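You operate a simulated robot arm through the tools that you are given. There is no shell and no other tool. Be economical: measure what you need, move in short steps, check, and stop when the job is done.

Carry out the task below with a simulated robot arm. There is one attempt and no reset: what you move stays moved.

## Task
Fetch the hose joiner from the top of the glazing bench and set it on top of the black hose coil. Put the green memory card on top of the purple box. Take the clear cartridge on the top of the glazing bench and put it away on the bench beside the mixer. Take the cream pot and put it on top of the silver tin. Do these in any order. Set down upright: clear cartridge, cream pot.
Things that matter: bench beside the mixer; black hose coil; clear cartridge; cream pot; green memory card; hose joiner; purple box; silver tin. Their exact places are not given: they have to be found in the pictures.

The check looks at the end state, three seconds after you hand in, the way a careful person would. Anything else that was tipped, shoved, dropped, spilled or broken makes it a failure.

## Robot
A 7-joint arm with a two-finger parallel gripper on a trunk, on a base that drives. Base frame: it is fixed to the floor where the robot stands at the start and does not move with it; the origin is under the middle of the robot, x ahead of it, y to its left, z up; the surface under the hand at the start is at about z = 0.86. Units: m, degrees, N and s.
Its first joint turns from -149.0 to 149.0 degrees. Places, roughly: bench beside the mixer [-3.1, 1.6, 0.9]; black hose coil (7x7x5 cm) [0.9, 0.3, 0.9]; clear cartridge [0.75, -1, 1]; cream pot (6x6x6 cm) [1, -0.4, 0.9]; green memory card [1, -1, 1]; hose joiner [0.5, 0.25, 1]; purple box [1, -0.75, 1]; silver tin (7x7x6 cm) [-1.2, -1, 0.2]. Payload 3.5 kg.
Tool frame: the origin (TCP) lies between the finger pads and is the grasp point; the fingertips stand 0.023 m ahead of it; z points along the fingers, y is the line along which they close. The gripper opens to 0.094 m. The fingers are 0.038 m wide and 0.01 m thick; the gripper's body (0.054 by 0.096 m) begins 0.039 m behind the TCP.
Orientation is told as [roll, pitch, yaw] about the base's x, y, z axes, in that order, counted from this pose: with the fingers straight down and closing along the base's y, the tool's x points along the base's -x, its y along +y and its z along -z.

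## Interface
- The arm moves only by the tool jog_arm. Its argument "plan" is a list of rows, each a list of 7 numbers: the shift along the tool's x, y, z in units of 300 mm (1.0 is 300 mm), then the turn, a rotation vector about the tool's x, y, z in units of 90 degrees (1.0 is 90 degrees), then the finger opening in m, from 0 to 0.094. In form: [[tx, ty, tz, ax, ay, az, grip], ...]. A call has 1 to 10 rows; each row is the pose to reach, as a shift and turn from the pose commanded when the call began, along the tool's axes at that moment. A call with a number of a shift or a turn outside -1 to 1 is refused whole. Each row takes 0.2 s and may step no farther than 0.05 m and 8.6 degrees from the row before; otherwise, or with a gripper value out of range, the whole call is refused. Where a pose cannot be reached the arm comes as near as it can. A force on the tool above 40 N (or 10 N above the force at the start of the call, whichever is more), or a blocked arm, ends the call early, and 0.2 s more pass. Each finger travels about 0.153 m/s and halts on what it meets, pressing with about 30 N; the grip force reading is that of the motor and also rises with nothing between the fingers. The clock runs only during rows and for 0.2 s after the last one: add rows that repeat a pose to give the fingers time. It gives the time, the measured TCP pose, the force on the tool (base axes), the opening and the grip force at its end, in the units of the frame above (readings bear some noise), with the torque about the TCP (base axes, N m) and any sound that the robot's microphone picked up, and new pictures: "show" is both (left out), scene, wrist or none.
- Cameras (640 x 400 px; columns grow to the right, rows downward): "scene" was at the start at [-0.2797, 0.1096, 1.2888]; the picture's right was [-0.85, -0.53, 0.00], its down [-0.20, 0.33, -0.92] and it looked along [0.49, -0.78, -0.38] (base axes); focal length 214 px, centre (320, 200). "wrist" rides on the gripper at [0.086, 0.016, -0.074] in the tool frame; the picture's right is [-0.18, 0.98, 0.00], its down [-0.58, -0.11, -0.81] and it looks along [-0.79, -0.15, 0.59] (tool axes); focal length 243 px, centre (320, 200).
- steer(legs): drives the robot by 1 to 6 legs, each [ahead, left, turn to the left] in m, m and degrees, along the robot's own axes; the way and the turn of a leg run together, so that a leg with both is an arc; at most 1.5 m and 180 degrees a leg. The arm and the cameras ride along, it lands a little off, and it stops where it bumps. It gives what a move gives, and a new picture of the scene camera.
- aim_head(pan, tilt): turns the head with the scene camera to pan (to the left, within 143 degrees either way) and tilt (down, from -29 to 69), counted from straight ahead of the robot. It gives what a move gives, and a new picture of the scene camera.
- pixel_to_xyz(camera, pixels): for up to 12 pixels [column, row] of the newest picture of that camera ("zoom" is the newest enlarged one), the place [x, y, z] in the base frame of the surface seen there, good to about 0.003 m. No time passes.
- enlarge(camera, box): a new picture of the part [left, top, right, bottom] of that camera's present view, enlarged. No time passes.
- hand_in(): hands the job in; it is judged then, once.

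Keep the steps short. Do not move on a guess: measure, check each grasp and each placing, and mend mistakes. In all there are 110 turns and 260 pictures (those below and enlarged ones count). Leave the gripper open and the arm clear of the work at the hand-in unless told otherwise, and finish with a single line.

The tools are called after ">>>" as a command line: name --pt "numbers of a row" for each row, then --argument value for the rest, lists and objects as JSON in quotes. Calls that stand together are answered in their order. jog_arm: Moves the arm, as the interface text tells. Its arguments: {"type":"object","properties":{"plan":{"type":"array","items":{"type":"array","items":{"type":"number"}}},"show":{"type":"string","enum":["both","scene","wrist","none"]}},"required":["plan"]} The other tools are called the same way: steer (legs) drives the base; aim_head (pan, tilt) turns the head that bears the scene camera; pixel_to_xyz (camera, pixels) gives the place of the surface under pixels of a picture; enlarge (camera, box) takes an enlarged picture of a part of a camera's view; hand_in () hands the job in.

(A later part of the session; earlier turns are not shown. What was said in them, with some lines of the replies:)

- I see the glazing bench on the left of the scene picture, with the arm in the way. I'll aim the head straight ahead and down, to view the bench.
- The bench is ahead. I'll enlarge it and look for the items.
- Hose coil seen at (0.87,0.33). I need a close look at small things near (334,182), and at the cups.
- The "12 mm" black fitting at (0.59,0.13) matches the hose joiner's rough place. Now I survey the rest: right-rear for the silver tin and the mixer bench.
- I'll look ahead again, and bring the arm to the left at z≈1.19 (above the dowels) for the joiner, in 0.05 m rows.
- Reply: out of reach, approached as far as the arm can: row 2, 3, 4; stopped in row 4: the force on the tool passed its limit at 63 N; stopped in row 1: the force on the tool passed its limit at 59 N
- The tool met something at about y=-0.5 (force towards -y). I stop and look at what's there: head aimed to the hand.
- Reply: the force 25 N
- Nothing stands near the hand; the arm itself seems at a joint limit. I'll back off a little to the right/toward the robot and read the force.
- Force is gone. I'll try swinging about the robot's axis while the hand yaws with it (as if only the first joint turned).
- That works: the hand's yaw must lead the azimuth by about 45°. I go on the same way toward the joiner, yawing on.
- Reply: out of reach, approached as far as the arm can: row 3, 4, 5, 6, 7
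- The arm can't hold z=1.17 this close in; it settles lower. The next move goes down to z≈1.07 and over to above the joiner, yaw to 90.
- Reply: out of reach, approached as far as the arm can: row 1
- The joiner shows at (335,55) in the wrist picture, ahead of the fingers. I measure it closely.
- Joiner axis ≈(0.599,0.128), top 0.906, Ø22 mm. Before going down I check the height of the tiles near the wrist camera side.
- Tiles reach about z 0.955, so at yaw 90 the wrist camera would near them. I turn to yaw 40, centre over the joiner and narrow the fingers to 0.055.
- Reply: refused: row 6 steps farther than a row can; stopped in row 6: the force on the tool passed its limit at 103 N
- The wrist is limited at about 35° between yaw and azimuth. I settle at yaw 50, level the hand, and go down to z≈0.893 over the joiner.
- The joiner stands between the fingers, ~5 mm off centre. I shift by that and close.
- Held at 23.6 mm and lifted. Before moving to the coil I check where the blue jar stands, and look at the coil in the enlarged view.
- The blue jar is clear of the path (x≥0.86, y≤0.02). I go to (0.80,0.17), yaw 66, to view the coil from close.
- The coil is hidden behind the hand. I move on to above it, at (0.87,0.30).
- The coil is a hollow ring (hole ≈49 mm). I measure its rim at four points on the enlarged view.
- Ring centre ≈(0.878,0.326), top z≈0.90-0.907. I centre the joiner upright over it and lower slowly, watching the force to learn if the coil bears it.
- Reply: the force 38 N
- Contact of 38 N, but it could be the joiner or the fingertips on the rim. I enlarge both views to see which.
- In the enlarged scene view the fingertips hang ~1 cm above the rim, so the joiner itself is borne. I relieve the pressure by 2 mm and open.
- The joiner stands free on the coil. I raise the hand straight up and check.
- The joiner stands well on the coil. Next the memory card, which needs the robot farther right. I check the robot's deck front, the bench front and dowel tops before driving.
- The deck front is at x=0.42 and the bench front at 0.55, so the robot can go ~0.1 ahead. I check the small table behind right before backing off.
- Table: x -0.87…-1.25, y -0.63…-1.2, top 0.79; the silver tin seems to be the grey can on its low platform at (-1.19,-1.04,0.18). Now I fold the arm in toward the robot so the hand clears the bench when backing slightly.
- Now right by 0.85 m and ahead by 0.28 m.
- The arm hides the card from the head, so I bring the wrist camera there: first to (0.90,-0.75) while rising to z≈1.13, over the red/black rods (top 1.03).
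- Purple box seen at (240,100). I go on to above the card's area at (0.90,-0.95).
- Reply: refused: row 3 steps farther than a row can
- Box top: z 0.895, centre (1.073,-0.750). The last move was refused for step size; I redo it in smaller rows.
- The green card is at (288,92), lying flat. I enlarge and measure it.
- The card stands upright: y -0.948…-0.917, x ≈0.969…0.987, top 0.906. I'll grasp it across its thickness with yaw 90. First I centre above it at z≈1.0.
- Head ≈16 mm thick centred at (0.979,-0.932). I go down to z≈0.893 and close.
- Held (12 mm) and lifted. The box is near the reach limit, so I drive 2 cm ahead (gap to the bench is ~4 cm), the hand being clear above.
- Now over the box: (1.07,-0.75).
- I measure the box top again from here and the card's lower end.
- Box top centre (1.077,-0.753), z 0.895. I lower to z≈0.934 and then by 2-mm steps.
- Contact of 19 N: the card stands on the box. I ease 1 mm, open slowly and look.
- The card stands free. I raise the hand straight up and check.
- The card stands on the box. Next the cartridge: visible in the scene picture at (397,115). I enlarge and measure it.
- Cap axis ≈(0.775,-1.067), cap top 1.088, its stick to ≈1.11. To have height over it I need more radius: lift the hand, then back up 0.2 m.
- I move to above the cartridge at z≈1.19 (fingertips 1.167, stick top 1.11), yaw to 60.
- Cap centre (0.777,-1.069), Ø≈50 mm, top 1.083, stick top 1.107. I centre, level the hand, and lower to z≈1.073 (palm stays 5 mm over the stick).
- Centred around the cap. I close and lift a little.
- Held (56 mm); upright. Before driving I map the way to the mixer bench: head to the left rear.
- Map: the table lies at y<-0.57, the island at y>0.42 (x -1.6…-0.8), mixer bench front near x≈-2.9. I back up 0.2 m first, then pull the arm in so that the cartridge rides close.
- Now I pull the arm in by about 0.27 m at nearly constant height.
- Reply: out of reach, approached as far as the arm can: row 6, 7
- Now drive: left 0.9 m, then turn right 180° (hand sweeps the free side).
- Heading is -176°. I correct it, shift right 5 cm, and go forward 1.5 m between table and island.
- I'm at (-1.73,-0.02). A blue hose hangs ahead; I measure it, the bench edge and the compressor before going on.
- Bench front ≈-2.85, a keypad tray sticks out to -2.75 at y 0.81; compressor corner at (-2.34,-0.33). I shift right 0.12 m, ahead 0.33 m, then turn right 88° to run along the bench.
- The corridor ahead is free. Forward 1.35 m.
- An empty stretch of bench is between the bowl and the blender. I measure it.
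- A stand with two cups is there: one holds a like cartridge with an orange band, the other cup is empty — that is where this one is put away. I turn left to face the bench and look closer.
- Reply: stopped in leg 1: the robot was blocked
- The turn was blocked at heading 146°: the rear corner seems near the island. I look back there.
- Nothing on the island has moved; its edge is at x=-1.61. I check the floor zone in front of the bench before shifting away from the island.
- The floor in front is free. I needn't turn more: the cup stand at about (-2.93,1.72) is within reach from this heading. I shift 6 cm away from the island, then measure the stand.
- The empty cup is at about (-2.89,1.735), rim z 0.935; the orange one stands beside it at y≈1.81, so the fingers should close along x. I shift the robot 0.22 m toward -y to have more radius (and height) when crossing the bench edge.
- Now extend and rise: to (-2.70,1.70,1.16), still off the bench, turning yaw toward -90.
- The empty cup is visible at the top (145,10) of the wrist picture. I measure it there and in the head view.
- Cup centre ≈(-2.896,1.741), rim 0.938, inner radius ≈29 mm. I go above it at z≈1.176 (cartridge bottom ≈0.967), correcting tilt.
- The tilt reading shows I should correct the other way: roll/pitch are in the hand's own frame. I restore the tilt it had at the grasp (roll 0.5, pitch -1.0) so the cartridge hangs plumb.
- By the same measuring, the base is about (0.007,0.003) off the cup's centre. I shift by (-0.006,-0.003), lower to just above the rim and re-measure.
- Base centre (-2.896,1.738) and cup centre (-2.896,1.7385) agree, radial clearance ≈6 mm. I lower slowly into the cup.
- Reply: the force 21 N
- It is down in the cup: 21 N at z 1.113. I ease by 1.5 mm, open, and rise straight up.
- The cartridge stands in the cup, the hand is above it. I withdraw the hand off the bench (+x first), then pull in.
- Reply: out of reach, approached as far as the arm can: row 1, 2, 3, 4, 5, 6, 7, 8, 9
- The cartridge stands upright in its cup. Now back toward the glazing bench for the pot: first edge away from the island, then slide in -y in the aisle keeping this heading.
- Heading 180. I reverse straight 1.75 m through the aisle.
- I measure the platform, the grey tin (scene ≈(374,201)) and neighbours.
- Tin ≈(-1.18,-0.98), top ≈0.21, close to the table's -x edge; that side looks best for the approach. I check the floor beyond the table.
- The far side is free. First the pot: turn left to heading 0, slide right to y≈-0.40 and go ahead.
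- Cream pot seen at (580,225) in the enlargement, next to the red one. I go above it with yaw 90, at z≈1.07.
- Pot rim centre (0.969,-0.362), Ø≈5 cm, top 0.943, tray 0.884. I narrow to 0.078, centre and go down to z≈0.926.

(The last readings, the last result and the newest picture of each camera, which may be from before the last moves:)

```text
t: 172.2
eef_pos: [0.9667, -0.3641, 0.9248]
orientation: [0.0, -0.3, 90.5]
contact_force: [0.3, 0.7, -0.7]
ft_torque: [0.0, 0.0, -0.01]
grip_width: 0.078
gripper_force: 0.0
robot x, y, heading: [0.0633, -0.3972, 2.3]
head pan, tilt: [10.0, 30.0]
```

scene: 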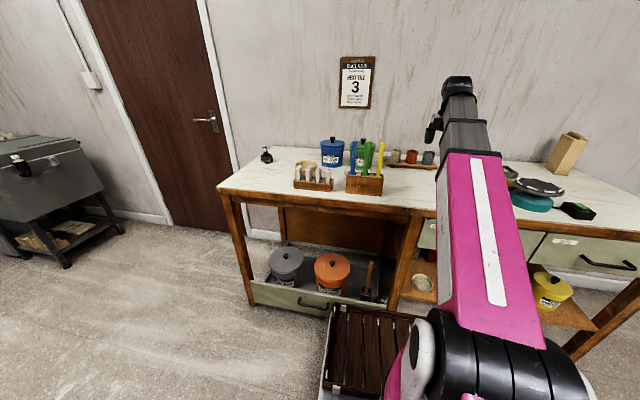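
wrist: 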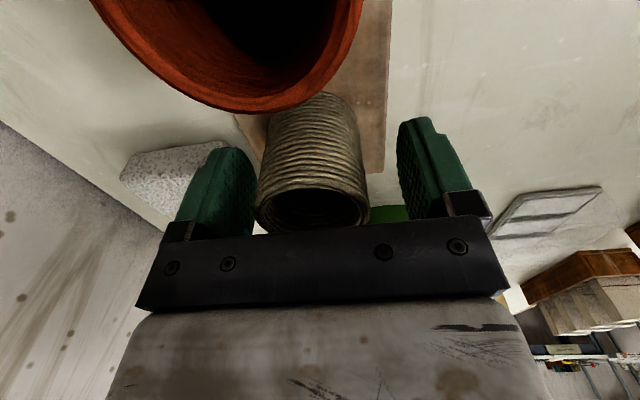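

The pot is ~5 mm off toward +x. I shift by that and close, then lift.

>>> jog_arm --pt "0 -0.016 0 0 0 0 0.078" --pt "0 -0.016 0 0 0 0 0.062" --pt "0 -0.016 0 0 0 0 0.05" --pt "0 -0.016 0 0 0 0 0.04" --pt "0 -0.016 0 0 0 0 0.03" --pt "0 -0.016 0 0 0 0 0.03" --pt "0 -0.016 -0.04 0 0 0 0.03" --pt "0 -0.016 -0.15 0 0 0 0.03" --pt "0 -0.016 -0.3 0 0 0 0.03" --pt "0 -0.016 -0.45 0 0 0 0.03" --show "wrist"

```text
t: 174.4
eef_pos: [0.9724, -0.3627, 1.0581]
orientation: [0.1, -0.4, 90.6]
contact_force: [-0.6, 0.1, -0.1]
ft_torque: [-0.01, 0.01, -0.02]
grip_width: 0.0516
gripper_force: 29.9
robot x, y, heading: [0.0711, -0.4013, 2.1]
head pan, tilt: [10.0, 30.0]
```

wrist: 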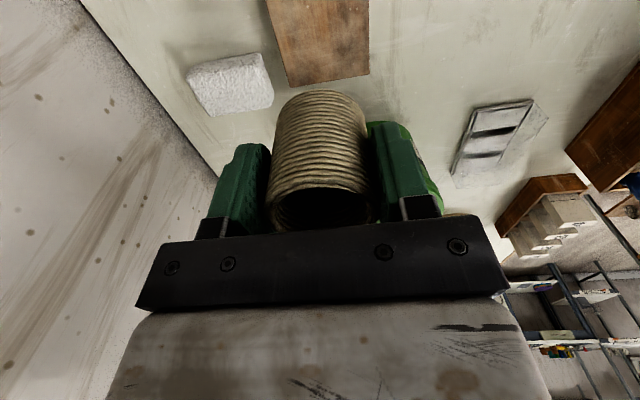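

Held at 51.6 mm. I pull the arm in to (0.70,-0.50), then back off.

>>> jog_arm --pt "0.06 0.13 0 0 0 0 0.03" --pt "0.13 0.26 0 0 0 0 0.03" --pt "0.2 0.39 0 0 0 0 0.03" --pt "0.27 0.52 0 0 0 0 0.03" --pt "0.34 0.65 0 0 0 0 0.03" --pt "0.4 0.78 0 0 0 0 0.03" --pt "0.467 0.9 0 0 0 0 0.03" --show "none"

>>> steer --legs '[[-0.35, 0, -2], [0, -1.25, 0]]'

>>> aim_head --pan -140 --tilt 35

```text
t: 176.0
eef_pos: [0.7016, -0.506, 1.0609]
orientation: [0.0, -0.4, 90.5]
contact_force: [-0.6, 0.0, -1.0]
ft_torque: [-0.02, 0.0, -0.03]
grip_width: 0.0513
gripper_force: 29.9
robot x, y, heading: [0.0669, -0.3991, 2.1]
head pan, tilt: [10.0, 30.0]
```

```text
t: 184.3
eef_pos: [0.3538, -1.8208, 1.0606]
orientation: [0.0, -0.3, 88.2]
contact_force: [-0.2, 0.2, -1.3]
ft_torque: [0.0, -0.01, -0.02]
grip_width: 0.0516
gripper_force: 30.0
robot x, y, heading: [-0.2779, -1.6885, -0.1]
head pan, tilt: [10.0, 30.0]
```

scene: 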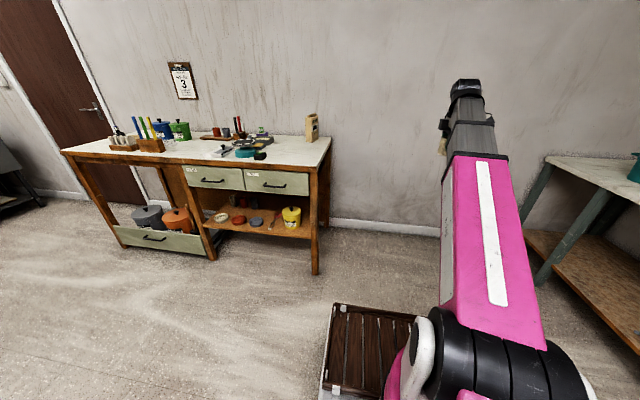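

```text
t: 186.7
eef_pos: [0.3532, -1.8207, 1.0611]
orientation: [0.0, -0.4, 88.2]
contact_force: [0.3, 0.4, -0.9]
ft_torque: [0.02, 0.0, -0.04]
grip_width: 0.0516
gripper_force: 30.3
robot x, y, heading: [-0.2746, -1.685, -0.1]
head pan, tilt: [-140.0, 35.0]
```

scene: 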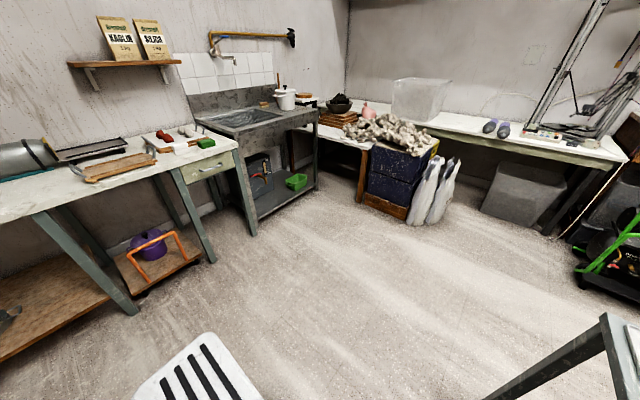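

>>> pixel_to_xyz --camera "scene" --pixels '[[415, 222], [440, 220], [380, 210], [300, 190], [450, 300], [585, 285], [500, 215], [540, 260]]'

```text
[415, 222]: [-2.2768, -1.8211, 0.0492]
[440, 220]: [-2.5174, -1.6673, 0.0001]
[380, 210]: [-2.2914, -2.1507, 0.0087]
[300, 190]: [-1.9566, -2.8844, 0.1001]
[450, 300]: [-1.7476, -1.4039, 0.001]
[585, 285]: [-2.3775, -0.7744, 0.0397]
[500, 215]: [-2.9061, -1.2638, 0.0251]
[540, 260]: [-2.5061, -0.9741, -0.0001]
```

Free floor; sacks at x<-2.28. Plan: reverse south of the table, then come to about (-1.88,-1.2) heading ~15°, facing the tin from the -x side.

>>> steer --legs '[[-1.4, 0, 0]]'

>>> steer --legs '[[-0.205, 0.48, 0], [0, 0, 15]]'

>>> aim_head --pan 5 --tilt 50

```text
t: 193.4
eef_pos: [-1.0057, -1.8142, 1.0621]
orientation: [0.1, -0.3, 86.7]
contact_force: [0.6, 1.1, -1.0]
ft_torque: [-0.01, -0.03, 0.0]
grip_width: 0.0516
gripper_force: 30.1
robot x, y, heading: [-1.635, -1.6658, -1.7]
head pan, tilt: [-140.0, 35.0]
```

scene: 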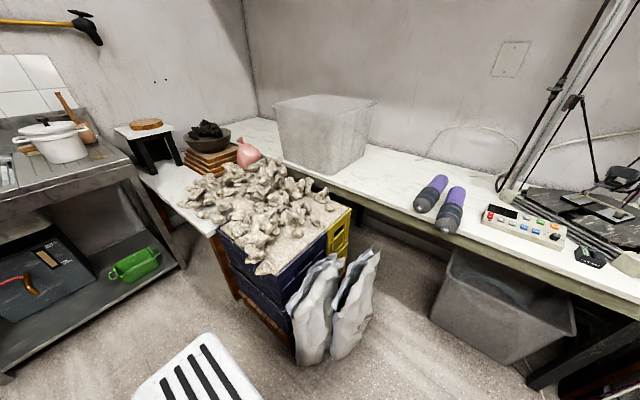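

```text
t: 197.4
eef_pos: [-1.1794, -1.1525, 1.061]
orientation: [0.0, -0.2, 102.2]
contact_force: [-0.1, 0.9, -1.2]
ft_torque: [-0.02, 0.01, 0.0]
grip_width: 0.0517
gripper_force: 29.8
robot x, y, heading: [-1.8192, -1.1745, 13.7]
head pan, tilt: [-140.0, 35.0]
```

scene: 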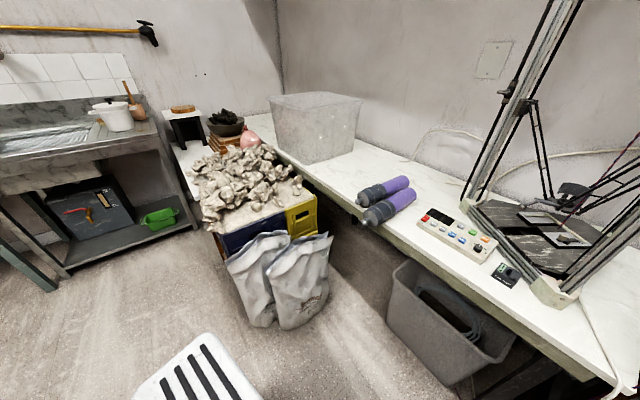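

```text
t: 199.7
eef_pos: [-1.1803, -1.1524, 1.0614]
orientation: [0.0, -0.2, 102.2]
contact_force: [-0.1, -0.5, -1.0]
ft_torque: [0.0, -0.01, -0.03]
grip_width: 0.0514
gripper_force: 30.2
robot x, y, heading: [-1.8253, -1.1772, 13.6]
head pan, tilt: [5.0, 50.0]
```

scene: 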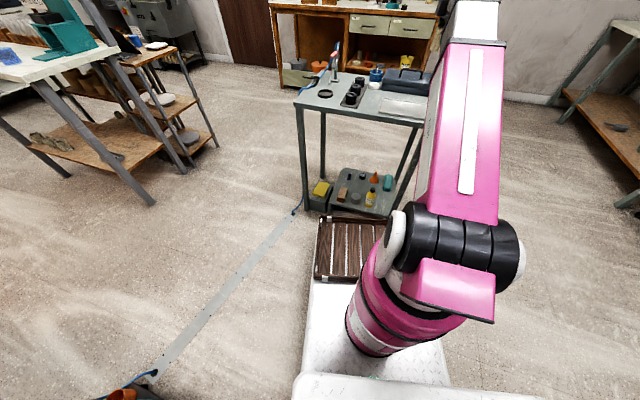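

I can see the tin area at (362,180). I enlarge and measure.

>>> enlarge --camera "scene" --box '[300, 160, 396, 220]'

```text
6.67 times, centred on (348, 190) of scene
```

zoom: 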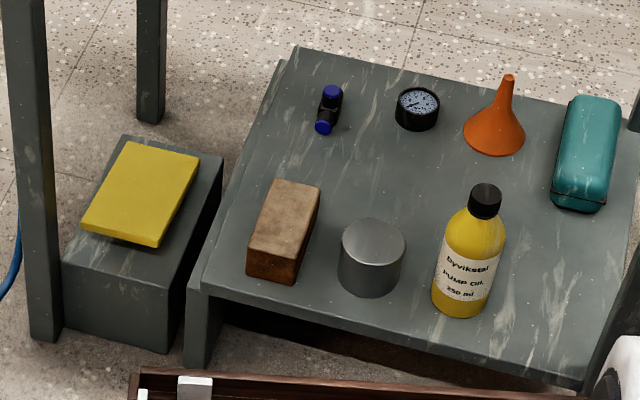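

>>> pixel_to_xyz --camera "zoom" --pixels '[[373, 222], [343, 240], [404, 240], [373, 262], [373, 240], [486, 190], [486, 208], [470, 240], [480, 220], [462, 305], [290, 190], [375, 300]]'

>>> pixel_to_xyz --camera "scene" --pixels '[[320, 222], [340, 245], [302, 108], [418, 126], [410, 120], [332, 180], [305, 150], [410, 205]]'

```text
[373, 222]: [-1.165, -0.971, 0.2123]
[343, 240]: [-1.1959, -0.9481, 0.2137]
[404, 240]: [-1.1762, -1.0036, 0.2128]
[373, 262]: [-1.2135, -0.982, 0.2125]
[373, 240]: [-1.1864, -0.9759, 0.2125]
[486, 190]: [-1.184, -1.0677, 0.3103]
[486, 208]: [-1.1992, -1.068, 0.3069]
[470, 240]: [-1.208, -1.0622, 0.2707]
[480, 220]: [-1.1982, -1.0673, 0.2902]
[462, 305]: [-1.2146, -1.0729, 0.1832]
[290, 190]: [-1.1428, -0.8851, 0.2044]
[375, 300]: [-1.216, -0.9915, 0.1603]
```

```text
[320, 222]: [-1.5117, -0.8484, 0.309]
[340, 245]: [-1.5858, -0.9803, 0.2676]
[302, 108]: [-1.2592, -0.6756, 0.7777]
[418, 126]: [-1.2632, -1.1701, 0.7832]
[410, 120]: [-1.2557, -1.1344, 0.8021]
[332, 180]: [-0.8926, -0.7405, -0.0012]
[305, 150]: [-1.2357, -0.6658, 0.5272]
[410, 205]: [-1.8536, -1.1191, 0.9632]
```

Tin: centre (-1.187,-0.976), top 0.2125; bottle at (-1.19,-1.069) with cap to 0.311, so the wrist camera must point to +x/+y there (yaw≈215). I back up 8 cm and turn the hand's yaw in the free air.

>>> steer --legs '[[-0.08, 0, 0]]'

>>> jog_arm --pt "0 0 0 0 0 -0.09 0.03" --pt "0 0 0 0 0 -0.18 0.03" --pt "0 0 0 0 0 -0.27 0.03" --pt "0 0 0 0 0 -0.36 0.03" --pt "0 0 0 0 0 -0.45 0.03" --pt "0 0 0 0 0 -0.54 0.03" --pt "0 0 0 0 0 -0.63 0.03" --pt "0 0 0 0 0 -0.72 0.03" --pt "0 0 0 0 0 -0.81 0.03" --pt "0 0 0 0 0 -0.9 0.03" --show "none"

```text
t: 200.7
eef_pos: [-1.2581, -1.172, 1.061]
orientation: [0.0, -0.3, 102.2]
contact_force: [0.9, 0.3, -0.3]
ft_torque: [-0.03, -0.02, 0.01]
grip_width: 0.0513
gripper_force: 30.0
robot x, y, heading: [-1.9008, -1.1961, 13.9]
head pan, tilt: [5.0, 50.0]
```

scene: 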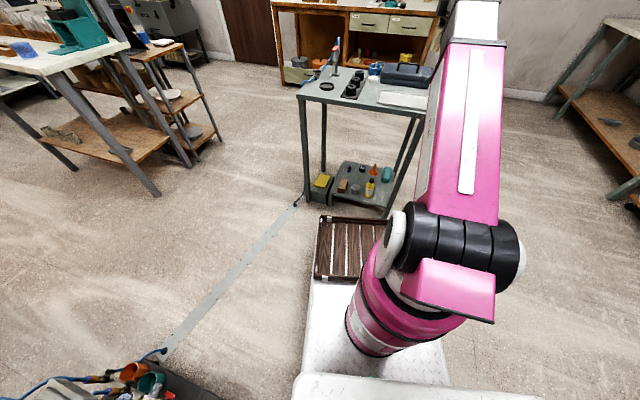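

```text
t: 202.9
eef_pos: [-1.2586, -1.1562, 1.06]
orientation: [-0.5, -0.2, 177.0]
contact_force: [0.4, 0.1, -0.7]
ft_torque: [-0.02, 0.01, -0.01]
grip_width: 0.0515
gripper_force: 29.8
out of reach, approached as far as the arm can: row 10
robot x, y, heading: [-1.8965, -1.1964, 14.2]
head pan, tilt: [5.0, 50.0]
```

The wrist stops at about 163° from the azimuth; yaw 172 (camera toward +x, fingers closing along y) also clears the bottle by ~2 cm. I pull the hand back off the table edge to (-1.40,-1.05) and start down.

>>> jog_arm --pt "0 0 0 0 0 0.06 0.03" --pt "-0.1 -0.08 0 0 0 0.11 0.03" --pt "-0.2 -0.16 0.03 0 0 0.12 0.03" --pt "-0.3 -0.24 0.07 0 0 0.12 0.03" --pt "-0.4 -0.32 0.12 0 0 0.12 0.03" --pt "-0.448 -0.377 0.22 0 0 0.12 0.03" --pt "-0.448 -0.377 0.36 0 0 0.12 0.03" --show "scene"

```text
t: 204.5
eef_pos: [-1.39, -1.0361, 0.9569]
orientation: [-0.5, -0.2, 166.1]
contact_force: [0.8, 0.4, -1.3]
ft_torque: [0.03, 0.02, 0.03]
grip_width: 0.0515
gripper_force: 30.2
robot x, y, heading: [-1.8999, -1.1966, 13.7]
head pan, tilt: [5.0, 50.0]
```

scene: 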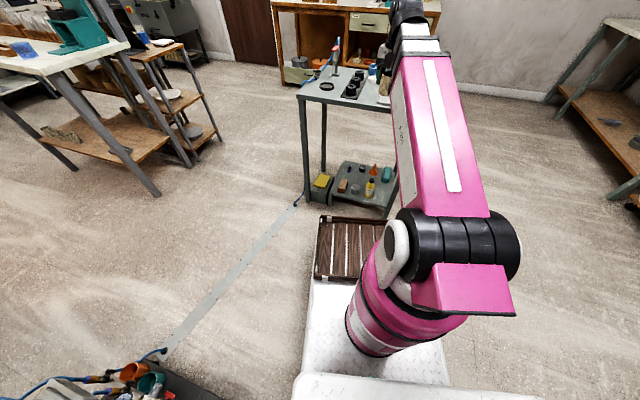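

To keep the camera clear of the table edge I pull back 4 cm more, then go down beside the table.

>>> jog_arm --pt "-0.12 0.065 0 0 0 0 0.03" --pt "-0.12 0.065 0.14 0 0 0 0.03" --pt "-0.12 0.065 0.28 0 0 0 0.03" --pt "-0.12 0.065 0.42 0 0 0 0.03" --pt "-0.12 0.065 0.56 0 0 0 0.03" --pt "-0.12 0.065 0.7 0 0 0 0.03" --pt "-0.12 0.065 0.84 0 0 0 0.03" --show "both"

```text
t: 206.1
eef_pos: [-1.4259, -1.0461, 0.7029]
orientation: [-0.5, -0.2, 166.2]
contact_force: [-0.4, 0.8, 0.4]
ft_torque: [0.02, -0.02, -0.01]
grip_width: 0.0515
gripper_force: 29.9
robot x, y, heading: [-1.9023, -1.199, 13.9]
head pan, tilt: [5.0, 50.0]
```

scene: 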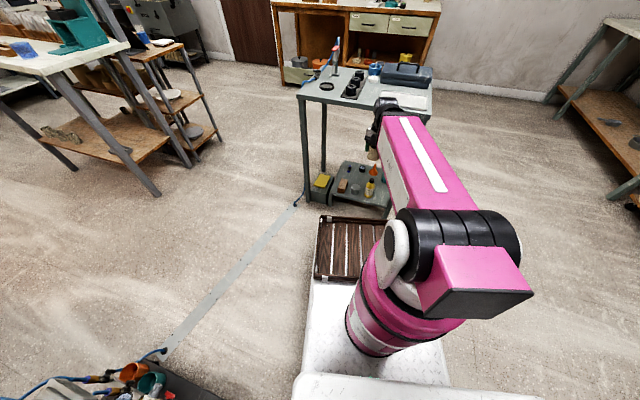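
wrist: 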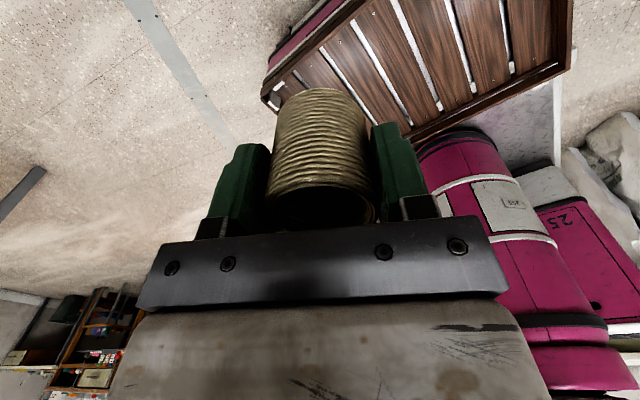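

Good, no contact. Further down to z≈0.41.

>>> jog_arm --pt "0 0 0.14 0 0 0 0.03" --pt "0 0 0.28 0 0 0 0.03" --pt "0 0 0.42 0 0 0 0.03" --pt "0 0 0.56 0 0 0 0.03" --pt "0 0 0.7 0 0 0 0.03" --pt "0 0 0.84 0 0 0 0.03" --pt "0 0 0.97 0 0 0 0.03" --show "both"

```text
t: 207.7
eef_pos: [-1.4274, -1.0397, 0.4126]
orientation: [-0.5, -0.2, 166.1]
contact_force: [-0.1, 0.0, -0.5]
ft_torque: [0.0, 0.01, 0.0]
grip_width: 0.0513
gripper_force: 30.3
robot x, y, heading: [-1.8968, -1.1963, 13.6]
head pan, tilt: [5.0, 50.0]
```

scene: 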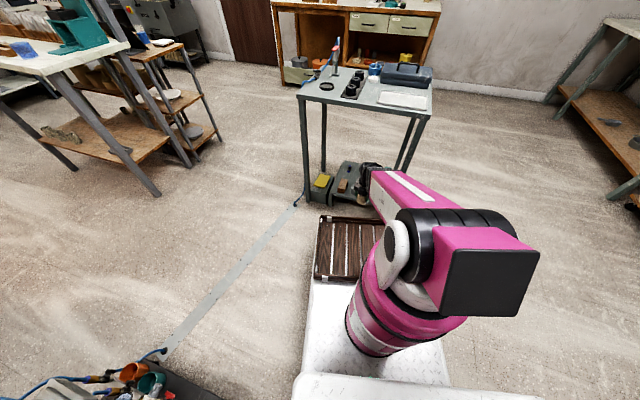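
wrist: 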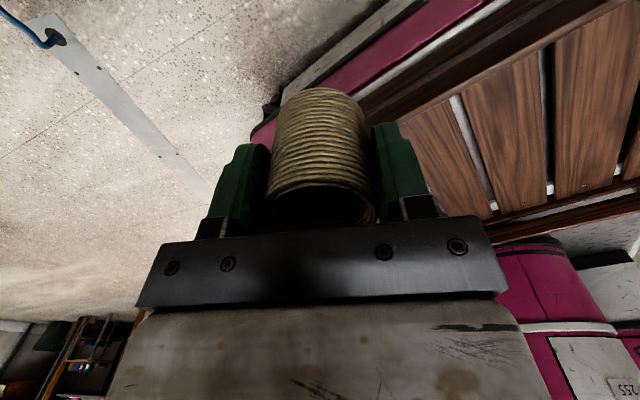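

Now forward under the table top toward the tin, in two stages, at z≈0.38 (pot bottom 0.34, above the bottle cap).

>>> jog_arm --pt "0.1 -0.055 0.04 0 0 0 0.03" --pt "0.22 -0.12 0.08 0 0 0 0.03" --pt "0.34 -0.185 0.1 0 0 0 0.03" --pt "0.4 -0.22 0.1 0 0 0 0.03" --show "both"

>>> enlarge --camera "scene" --box '[290, 80, 450, 220]'

```text
t: 208.7
eef_pos: [-1.2933, -1.0053, 0.3805]
orientation: [-0.5, -0.1, 166.2]
contact_force: [0.2, 0.2, -1.6]
ft_torque: [0.02, -0.04, -0.02]
grip_width: 0.0515
gripper_force: 29.8
robot x, y, heading: [-1.9026, -1.1974, 13.9]
head pan, tilt: [5.0, 50.0]
```

scene: 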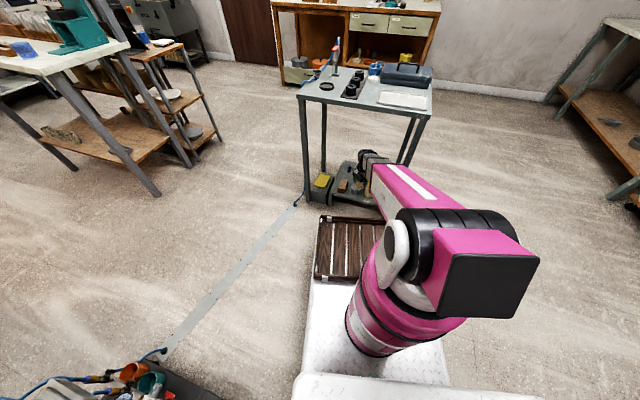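
wrist: 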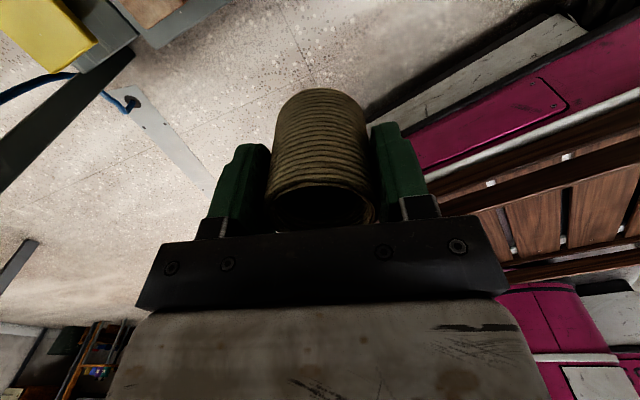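

```text
2.86 times, centred on (370, 150) of scene
```

zoom: 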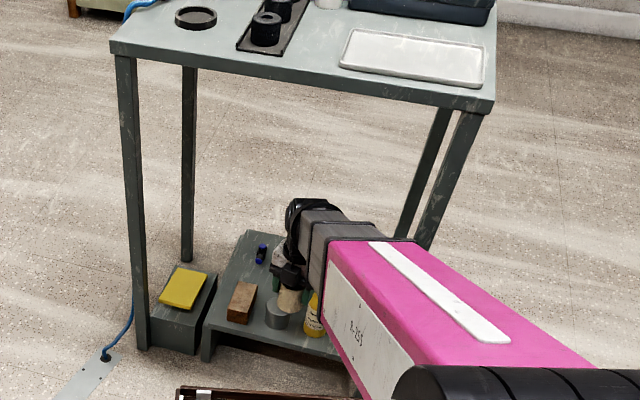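

Plenty of room. On to above the tin.

>>> jog_arm --pt "0.1 -0.06 0 0 0 0 0.03" --pt "0.2 -0.12 0 0 0 0 0.03" --pt "0.28 -0.165 0 0 0 0 0.03" --pt "0.317 -0.188 0 0 0 0 0.03" --pt "0.317 -0.188 0 0 0 0 0.03" --show "both"

>>> enlarge --camera "scene" --box '[330, 150, 394, 206]'

```text
t: 209.9
eef_pos: [-1.1914, -0.9746, 0.3815]
orientation: [-0.5, -0.2, 166.2]
contact_force: [0.4, 0.3, -0.3]
ft_torque: [-0.02, -0.01, -0.05]
grip_width: 0.0514
gripper_force: 29.4
robot x, y, heading: [-1.8996, -1.1956, 13.9]
head pan, tilt: [5.0, 50.0]
```

scene: 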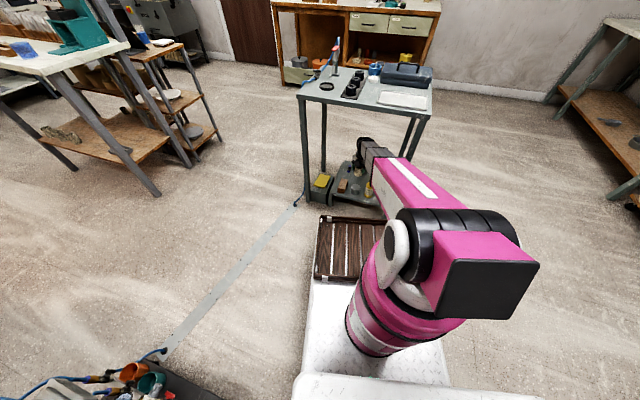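
wrist: 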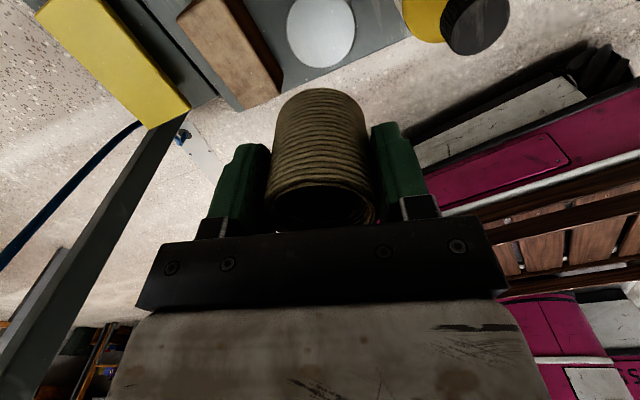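

```text
7.14 times, centred on (362, 178) of scene
```

zoom: 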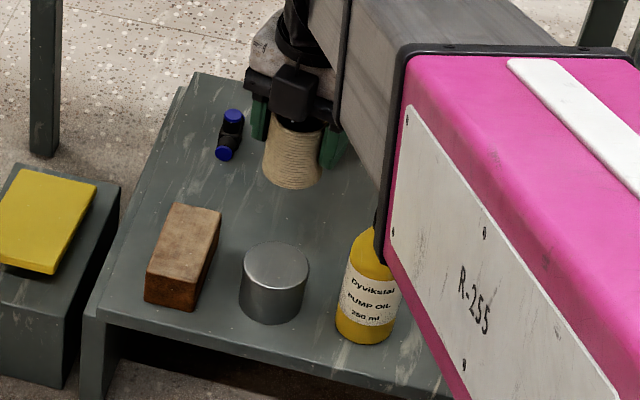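

The tin's top shows in the wrist picture at (320,30). I measure it from there.

>>> pixel_to_xyz --camera "wrist" --pixels '[[289, 25], [353, 25], [321, 64], [297, 50], [345, 50], [320, 25], [300, 5], [343, 5], [475, 25], [445, 25], [425, 15], [280, 75]]'

>>> pixel_to_xyz --camera "zoom" --pixels '[[244, 265], [308, 262], [276, 245], [276, 284], [262, 175], [322, 175], [292, 186], [365, 235]]'

```text
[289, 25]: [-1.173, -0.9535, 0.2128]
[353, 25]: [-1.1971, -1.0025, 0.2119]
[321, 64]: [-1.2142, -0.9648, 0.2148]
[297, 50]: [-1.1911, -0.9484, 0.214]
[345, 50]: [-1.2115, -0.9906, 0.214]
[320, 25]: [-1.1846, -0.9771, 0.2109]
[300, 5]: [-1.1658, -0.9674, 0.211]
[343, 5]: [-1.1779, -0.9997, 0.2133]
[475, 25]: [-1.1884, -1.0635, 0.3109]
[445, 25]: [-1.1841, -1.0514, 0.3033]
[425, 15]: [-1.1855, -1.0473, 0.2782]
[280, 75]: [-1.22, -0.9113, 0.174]
```

```text
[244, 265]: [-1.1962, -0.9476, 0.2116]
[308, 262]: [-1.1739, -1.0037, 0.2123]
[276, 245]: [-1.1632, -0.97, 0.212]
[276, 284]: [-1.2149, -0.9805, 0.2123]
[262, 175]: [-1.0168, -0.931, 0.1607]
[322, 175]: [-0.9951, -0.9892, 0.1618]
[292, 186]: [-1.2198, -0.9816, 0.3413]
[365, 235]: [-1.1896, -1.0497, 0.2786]
```

Tin centre (-1.1875,-0.9755), top 0.2125. I shift +4 mm in x and lower to z≈0.262.

>>> jog_arm --pt "0.013 0 0 0 0 0 0.03" --pt "0.013 0 0.13 0 0 0 0.03" --pt "0.013 0 0.26 0 0 0 0.03" --pt "0.013 0 0.34 0 0 0 0.03" --pt "0.013 0 0.395 0 0 0 0.03" --pt "0.013 0 0.395 0 0 0 0.03" --show "wrist"

>>> enlarge --camera "scene" --box '[330, 150, 394, 206]'

```text
t: 211.3
eef_pos: [-1.1839, -0.9739, 0.2624]
orientation: [-0.5, -0.2, 166.1]
contact_force: [-0.2, -0.1, -2.1]
ft_torque: [-0.02, 0.0, 0.01]
grip_width: 0.0515
gripper_force: 30.0
robot x, y, heading: [-1.9015, -1.1983, 14.0]
head pan, tilt: [5.0, 50.0]
```

wrist: 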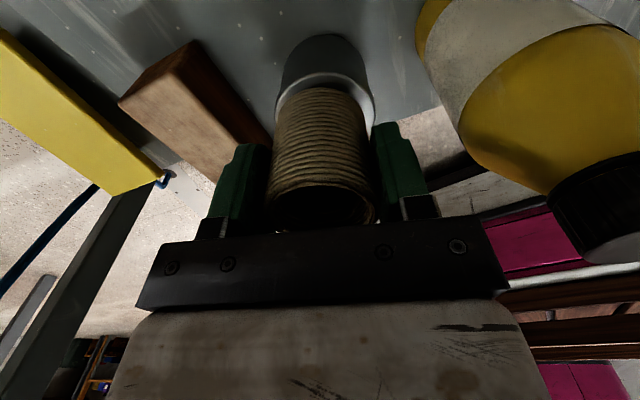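

```text
7.14 times, centred on (362, 178) of scene
```

zoom: 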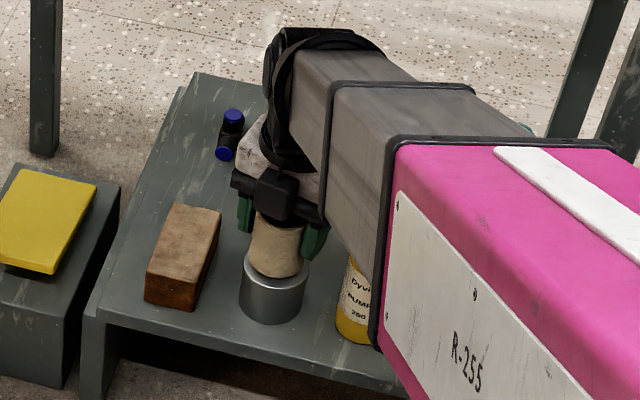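

The pot is well over the tin, 8 mm up. I lower in 1.5-mm steps.

>>> jog_arm --pt "-0.008 0 0.01 0 0 0 0.03" --pt "-0.008 0 0.016 0 0 0 0.03" --pt "-0.008 0 0.021 0 0 0 0.03" --pt "-0.008 0 0.026 0 0 0 0.03" --pt "-0.008 0 0.031 0 0 0 0.03" --pt "-0.008 0 0.031 0 0 0 0.03" --show "none"

```text
t: 212.7
eef_pos: [-1.189, -0.9738, 0.2554]
orientation: [-0.5, -0.2, 166.1]
contact_force: [-3.2, -0.6, 18.5]
ft_torque: [-0.32, 0.4, -0.03]
grip_width: 0.0513
gripper_force: 29.4
robot x, y, heading: [-1.9014, -1.1951, 13.9]
head pan, tilt: [5.0, 50.0]
5 turns are left
```

Contact of 18 N: the pot sits on the tin. I ease, open to 0.066 and rise straight up.

>>> jog_arm --pt "0 0 -0.004 0 0 0 0.045" --pt "0 0 -0.004 0 0 0 0.054" --pt "0 0 -0.004 0 0 0 0.06" --pt "0 0 -0.004 0 0 0 0.066" --pt "0 0 -0.004 0 0 0 0.066" --pt "0 0 -0.06 0 0 0 0.066" --pt "0 0 -0.15 0 0 0 0.066" --pt "0 0 -0.28 0 0 0 0.066" --pt "0 0 -0.4 0 0 0 0.066" --show "wrist"

>>> enlarge --camera "scene" --box '[330, 150, 394, 206]'

```text
t: 214.7
eef_pos: [-1.1893, -0.9752, 0.3774]
orientation: [-0.6, -0.2, 166.0]
contact_force: [0.0, -0.4, -0.5]
ft_torque: [0.01, -0.02, 0.02]
grip_width: 0.0662
gripper_force: 0.0
robot x, y, heading: [-1.8982, -1.1982, 13.6]
head pan, tilt: [5.0, 50.0]
```

wrist: 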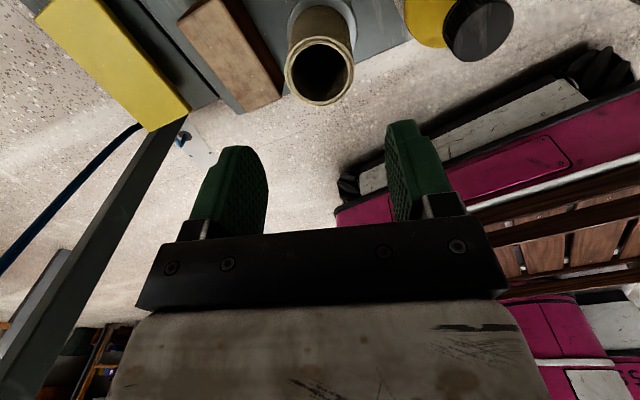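

```text
7.14 times, centred on (362, 178) of scene
4 turns are left
```

zoom: 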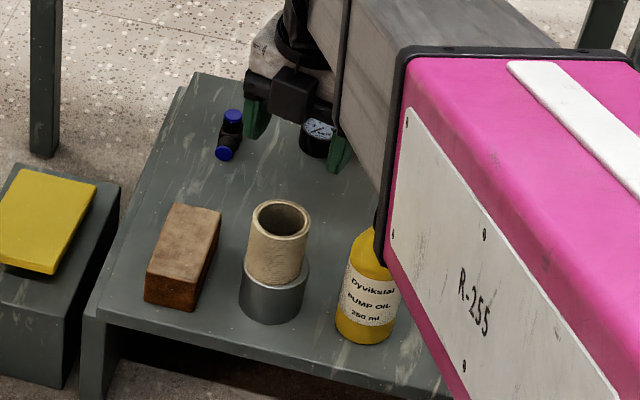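

The pot stands upright on the tin. I withdraw the hand the way it came, at constant height, and open it.

>>> jog_arm --pt "-0.1 0.055 0 0 0 0 0.066" --pt "-0.23 0.125 0 0 0 0 0.066" --pt "-0.36 0.195 0 0 0 0 0.066" --pt "-0.49 0.265 -0.04 0 0 0 0.066" --pt "-0.61 0.335 -0.08 0 0 0 0.08" --pt "-0.72 0.395 -0.12 0 0 0 0.094" --pt "-0.72 0.395 -0.12 0 0 0 0.094" --show "scene"

>>> enlarge --camera "scene" --box '[290, 90, 450, 220]'

```text
t: 216.3
eef_pos: [-1.4278, -1.0349, 0.4137]
orientation: [-0.5, -0.1, 166.1]
contact_force: [-0.4, 0.0, 0.5]
ft_torque: [0.0, 0.0, 0.02]
grip_width: 0.0941
gripper_force: 0.1
robot x, y, heading: [-1.9017, -1.1985, 14.0]
head pan, tilt: [5.0, 50.0]
```

scene: 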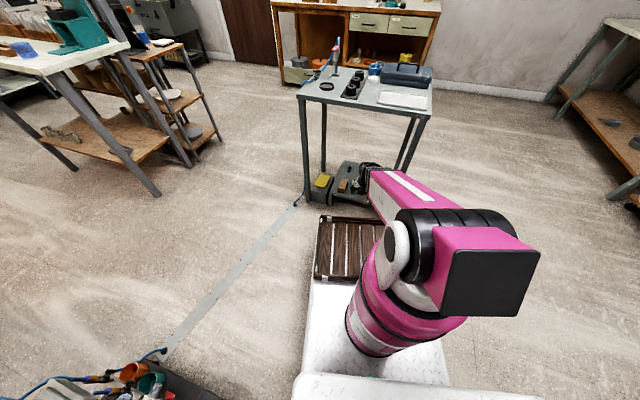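

```text
3.08 times, centred on (370, 155) of scene
3 turns are left
```

zoom: 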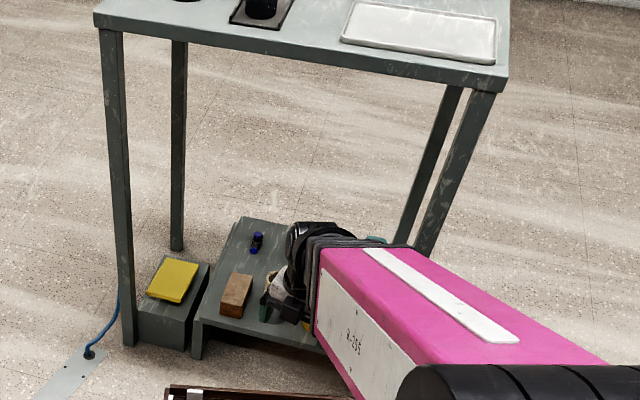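

The hand is out and open, with no contact, and all four items are placed. I hand in.

>>> hand_in

```text
The job is handed in.
```

All four items are placed and the job is handed in: the joiner stands on the hose coil, the card on the purple box, the clear cartridge upright in the empty cup of the two-cup stand on the bench beside the mixer, and the cream pot upright on the silver tin; on the way the base bumped the island once, and nothing there looked moved.
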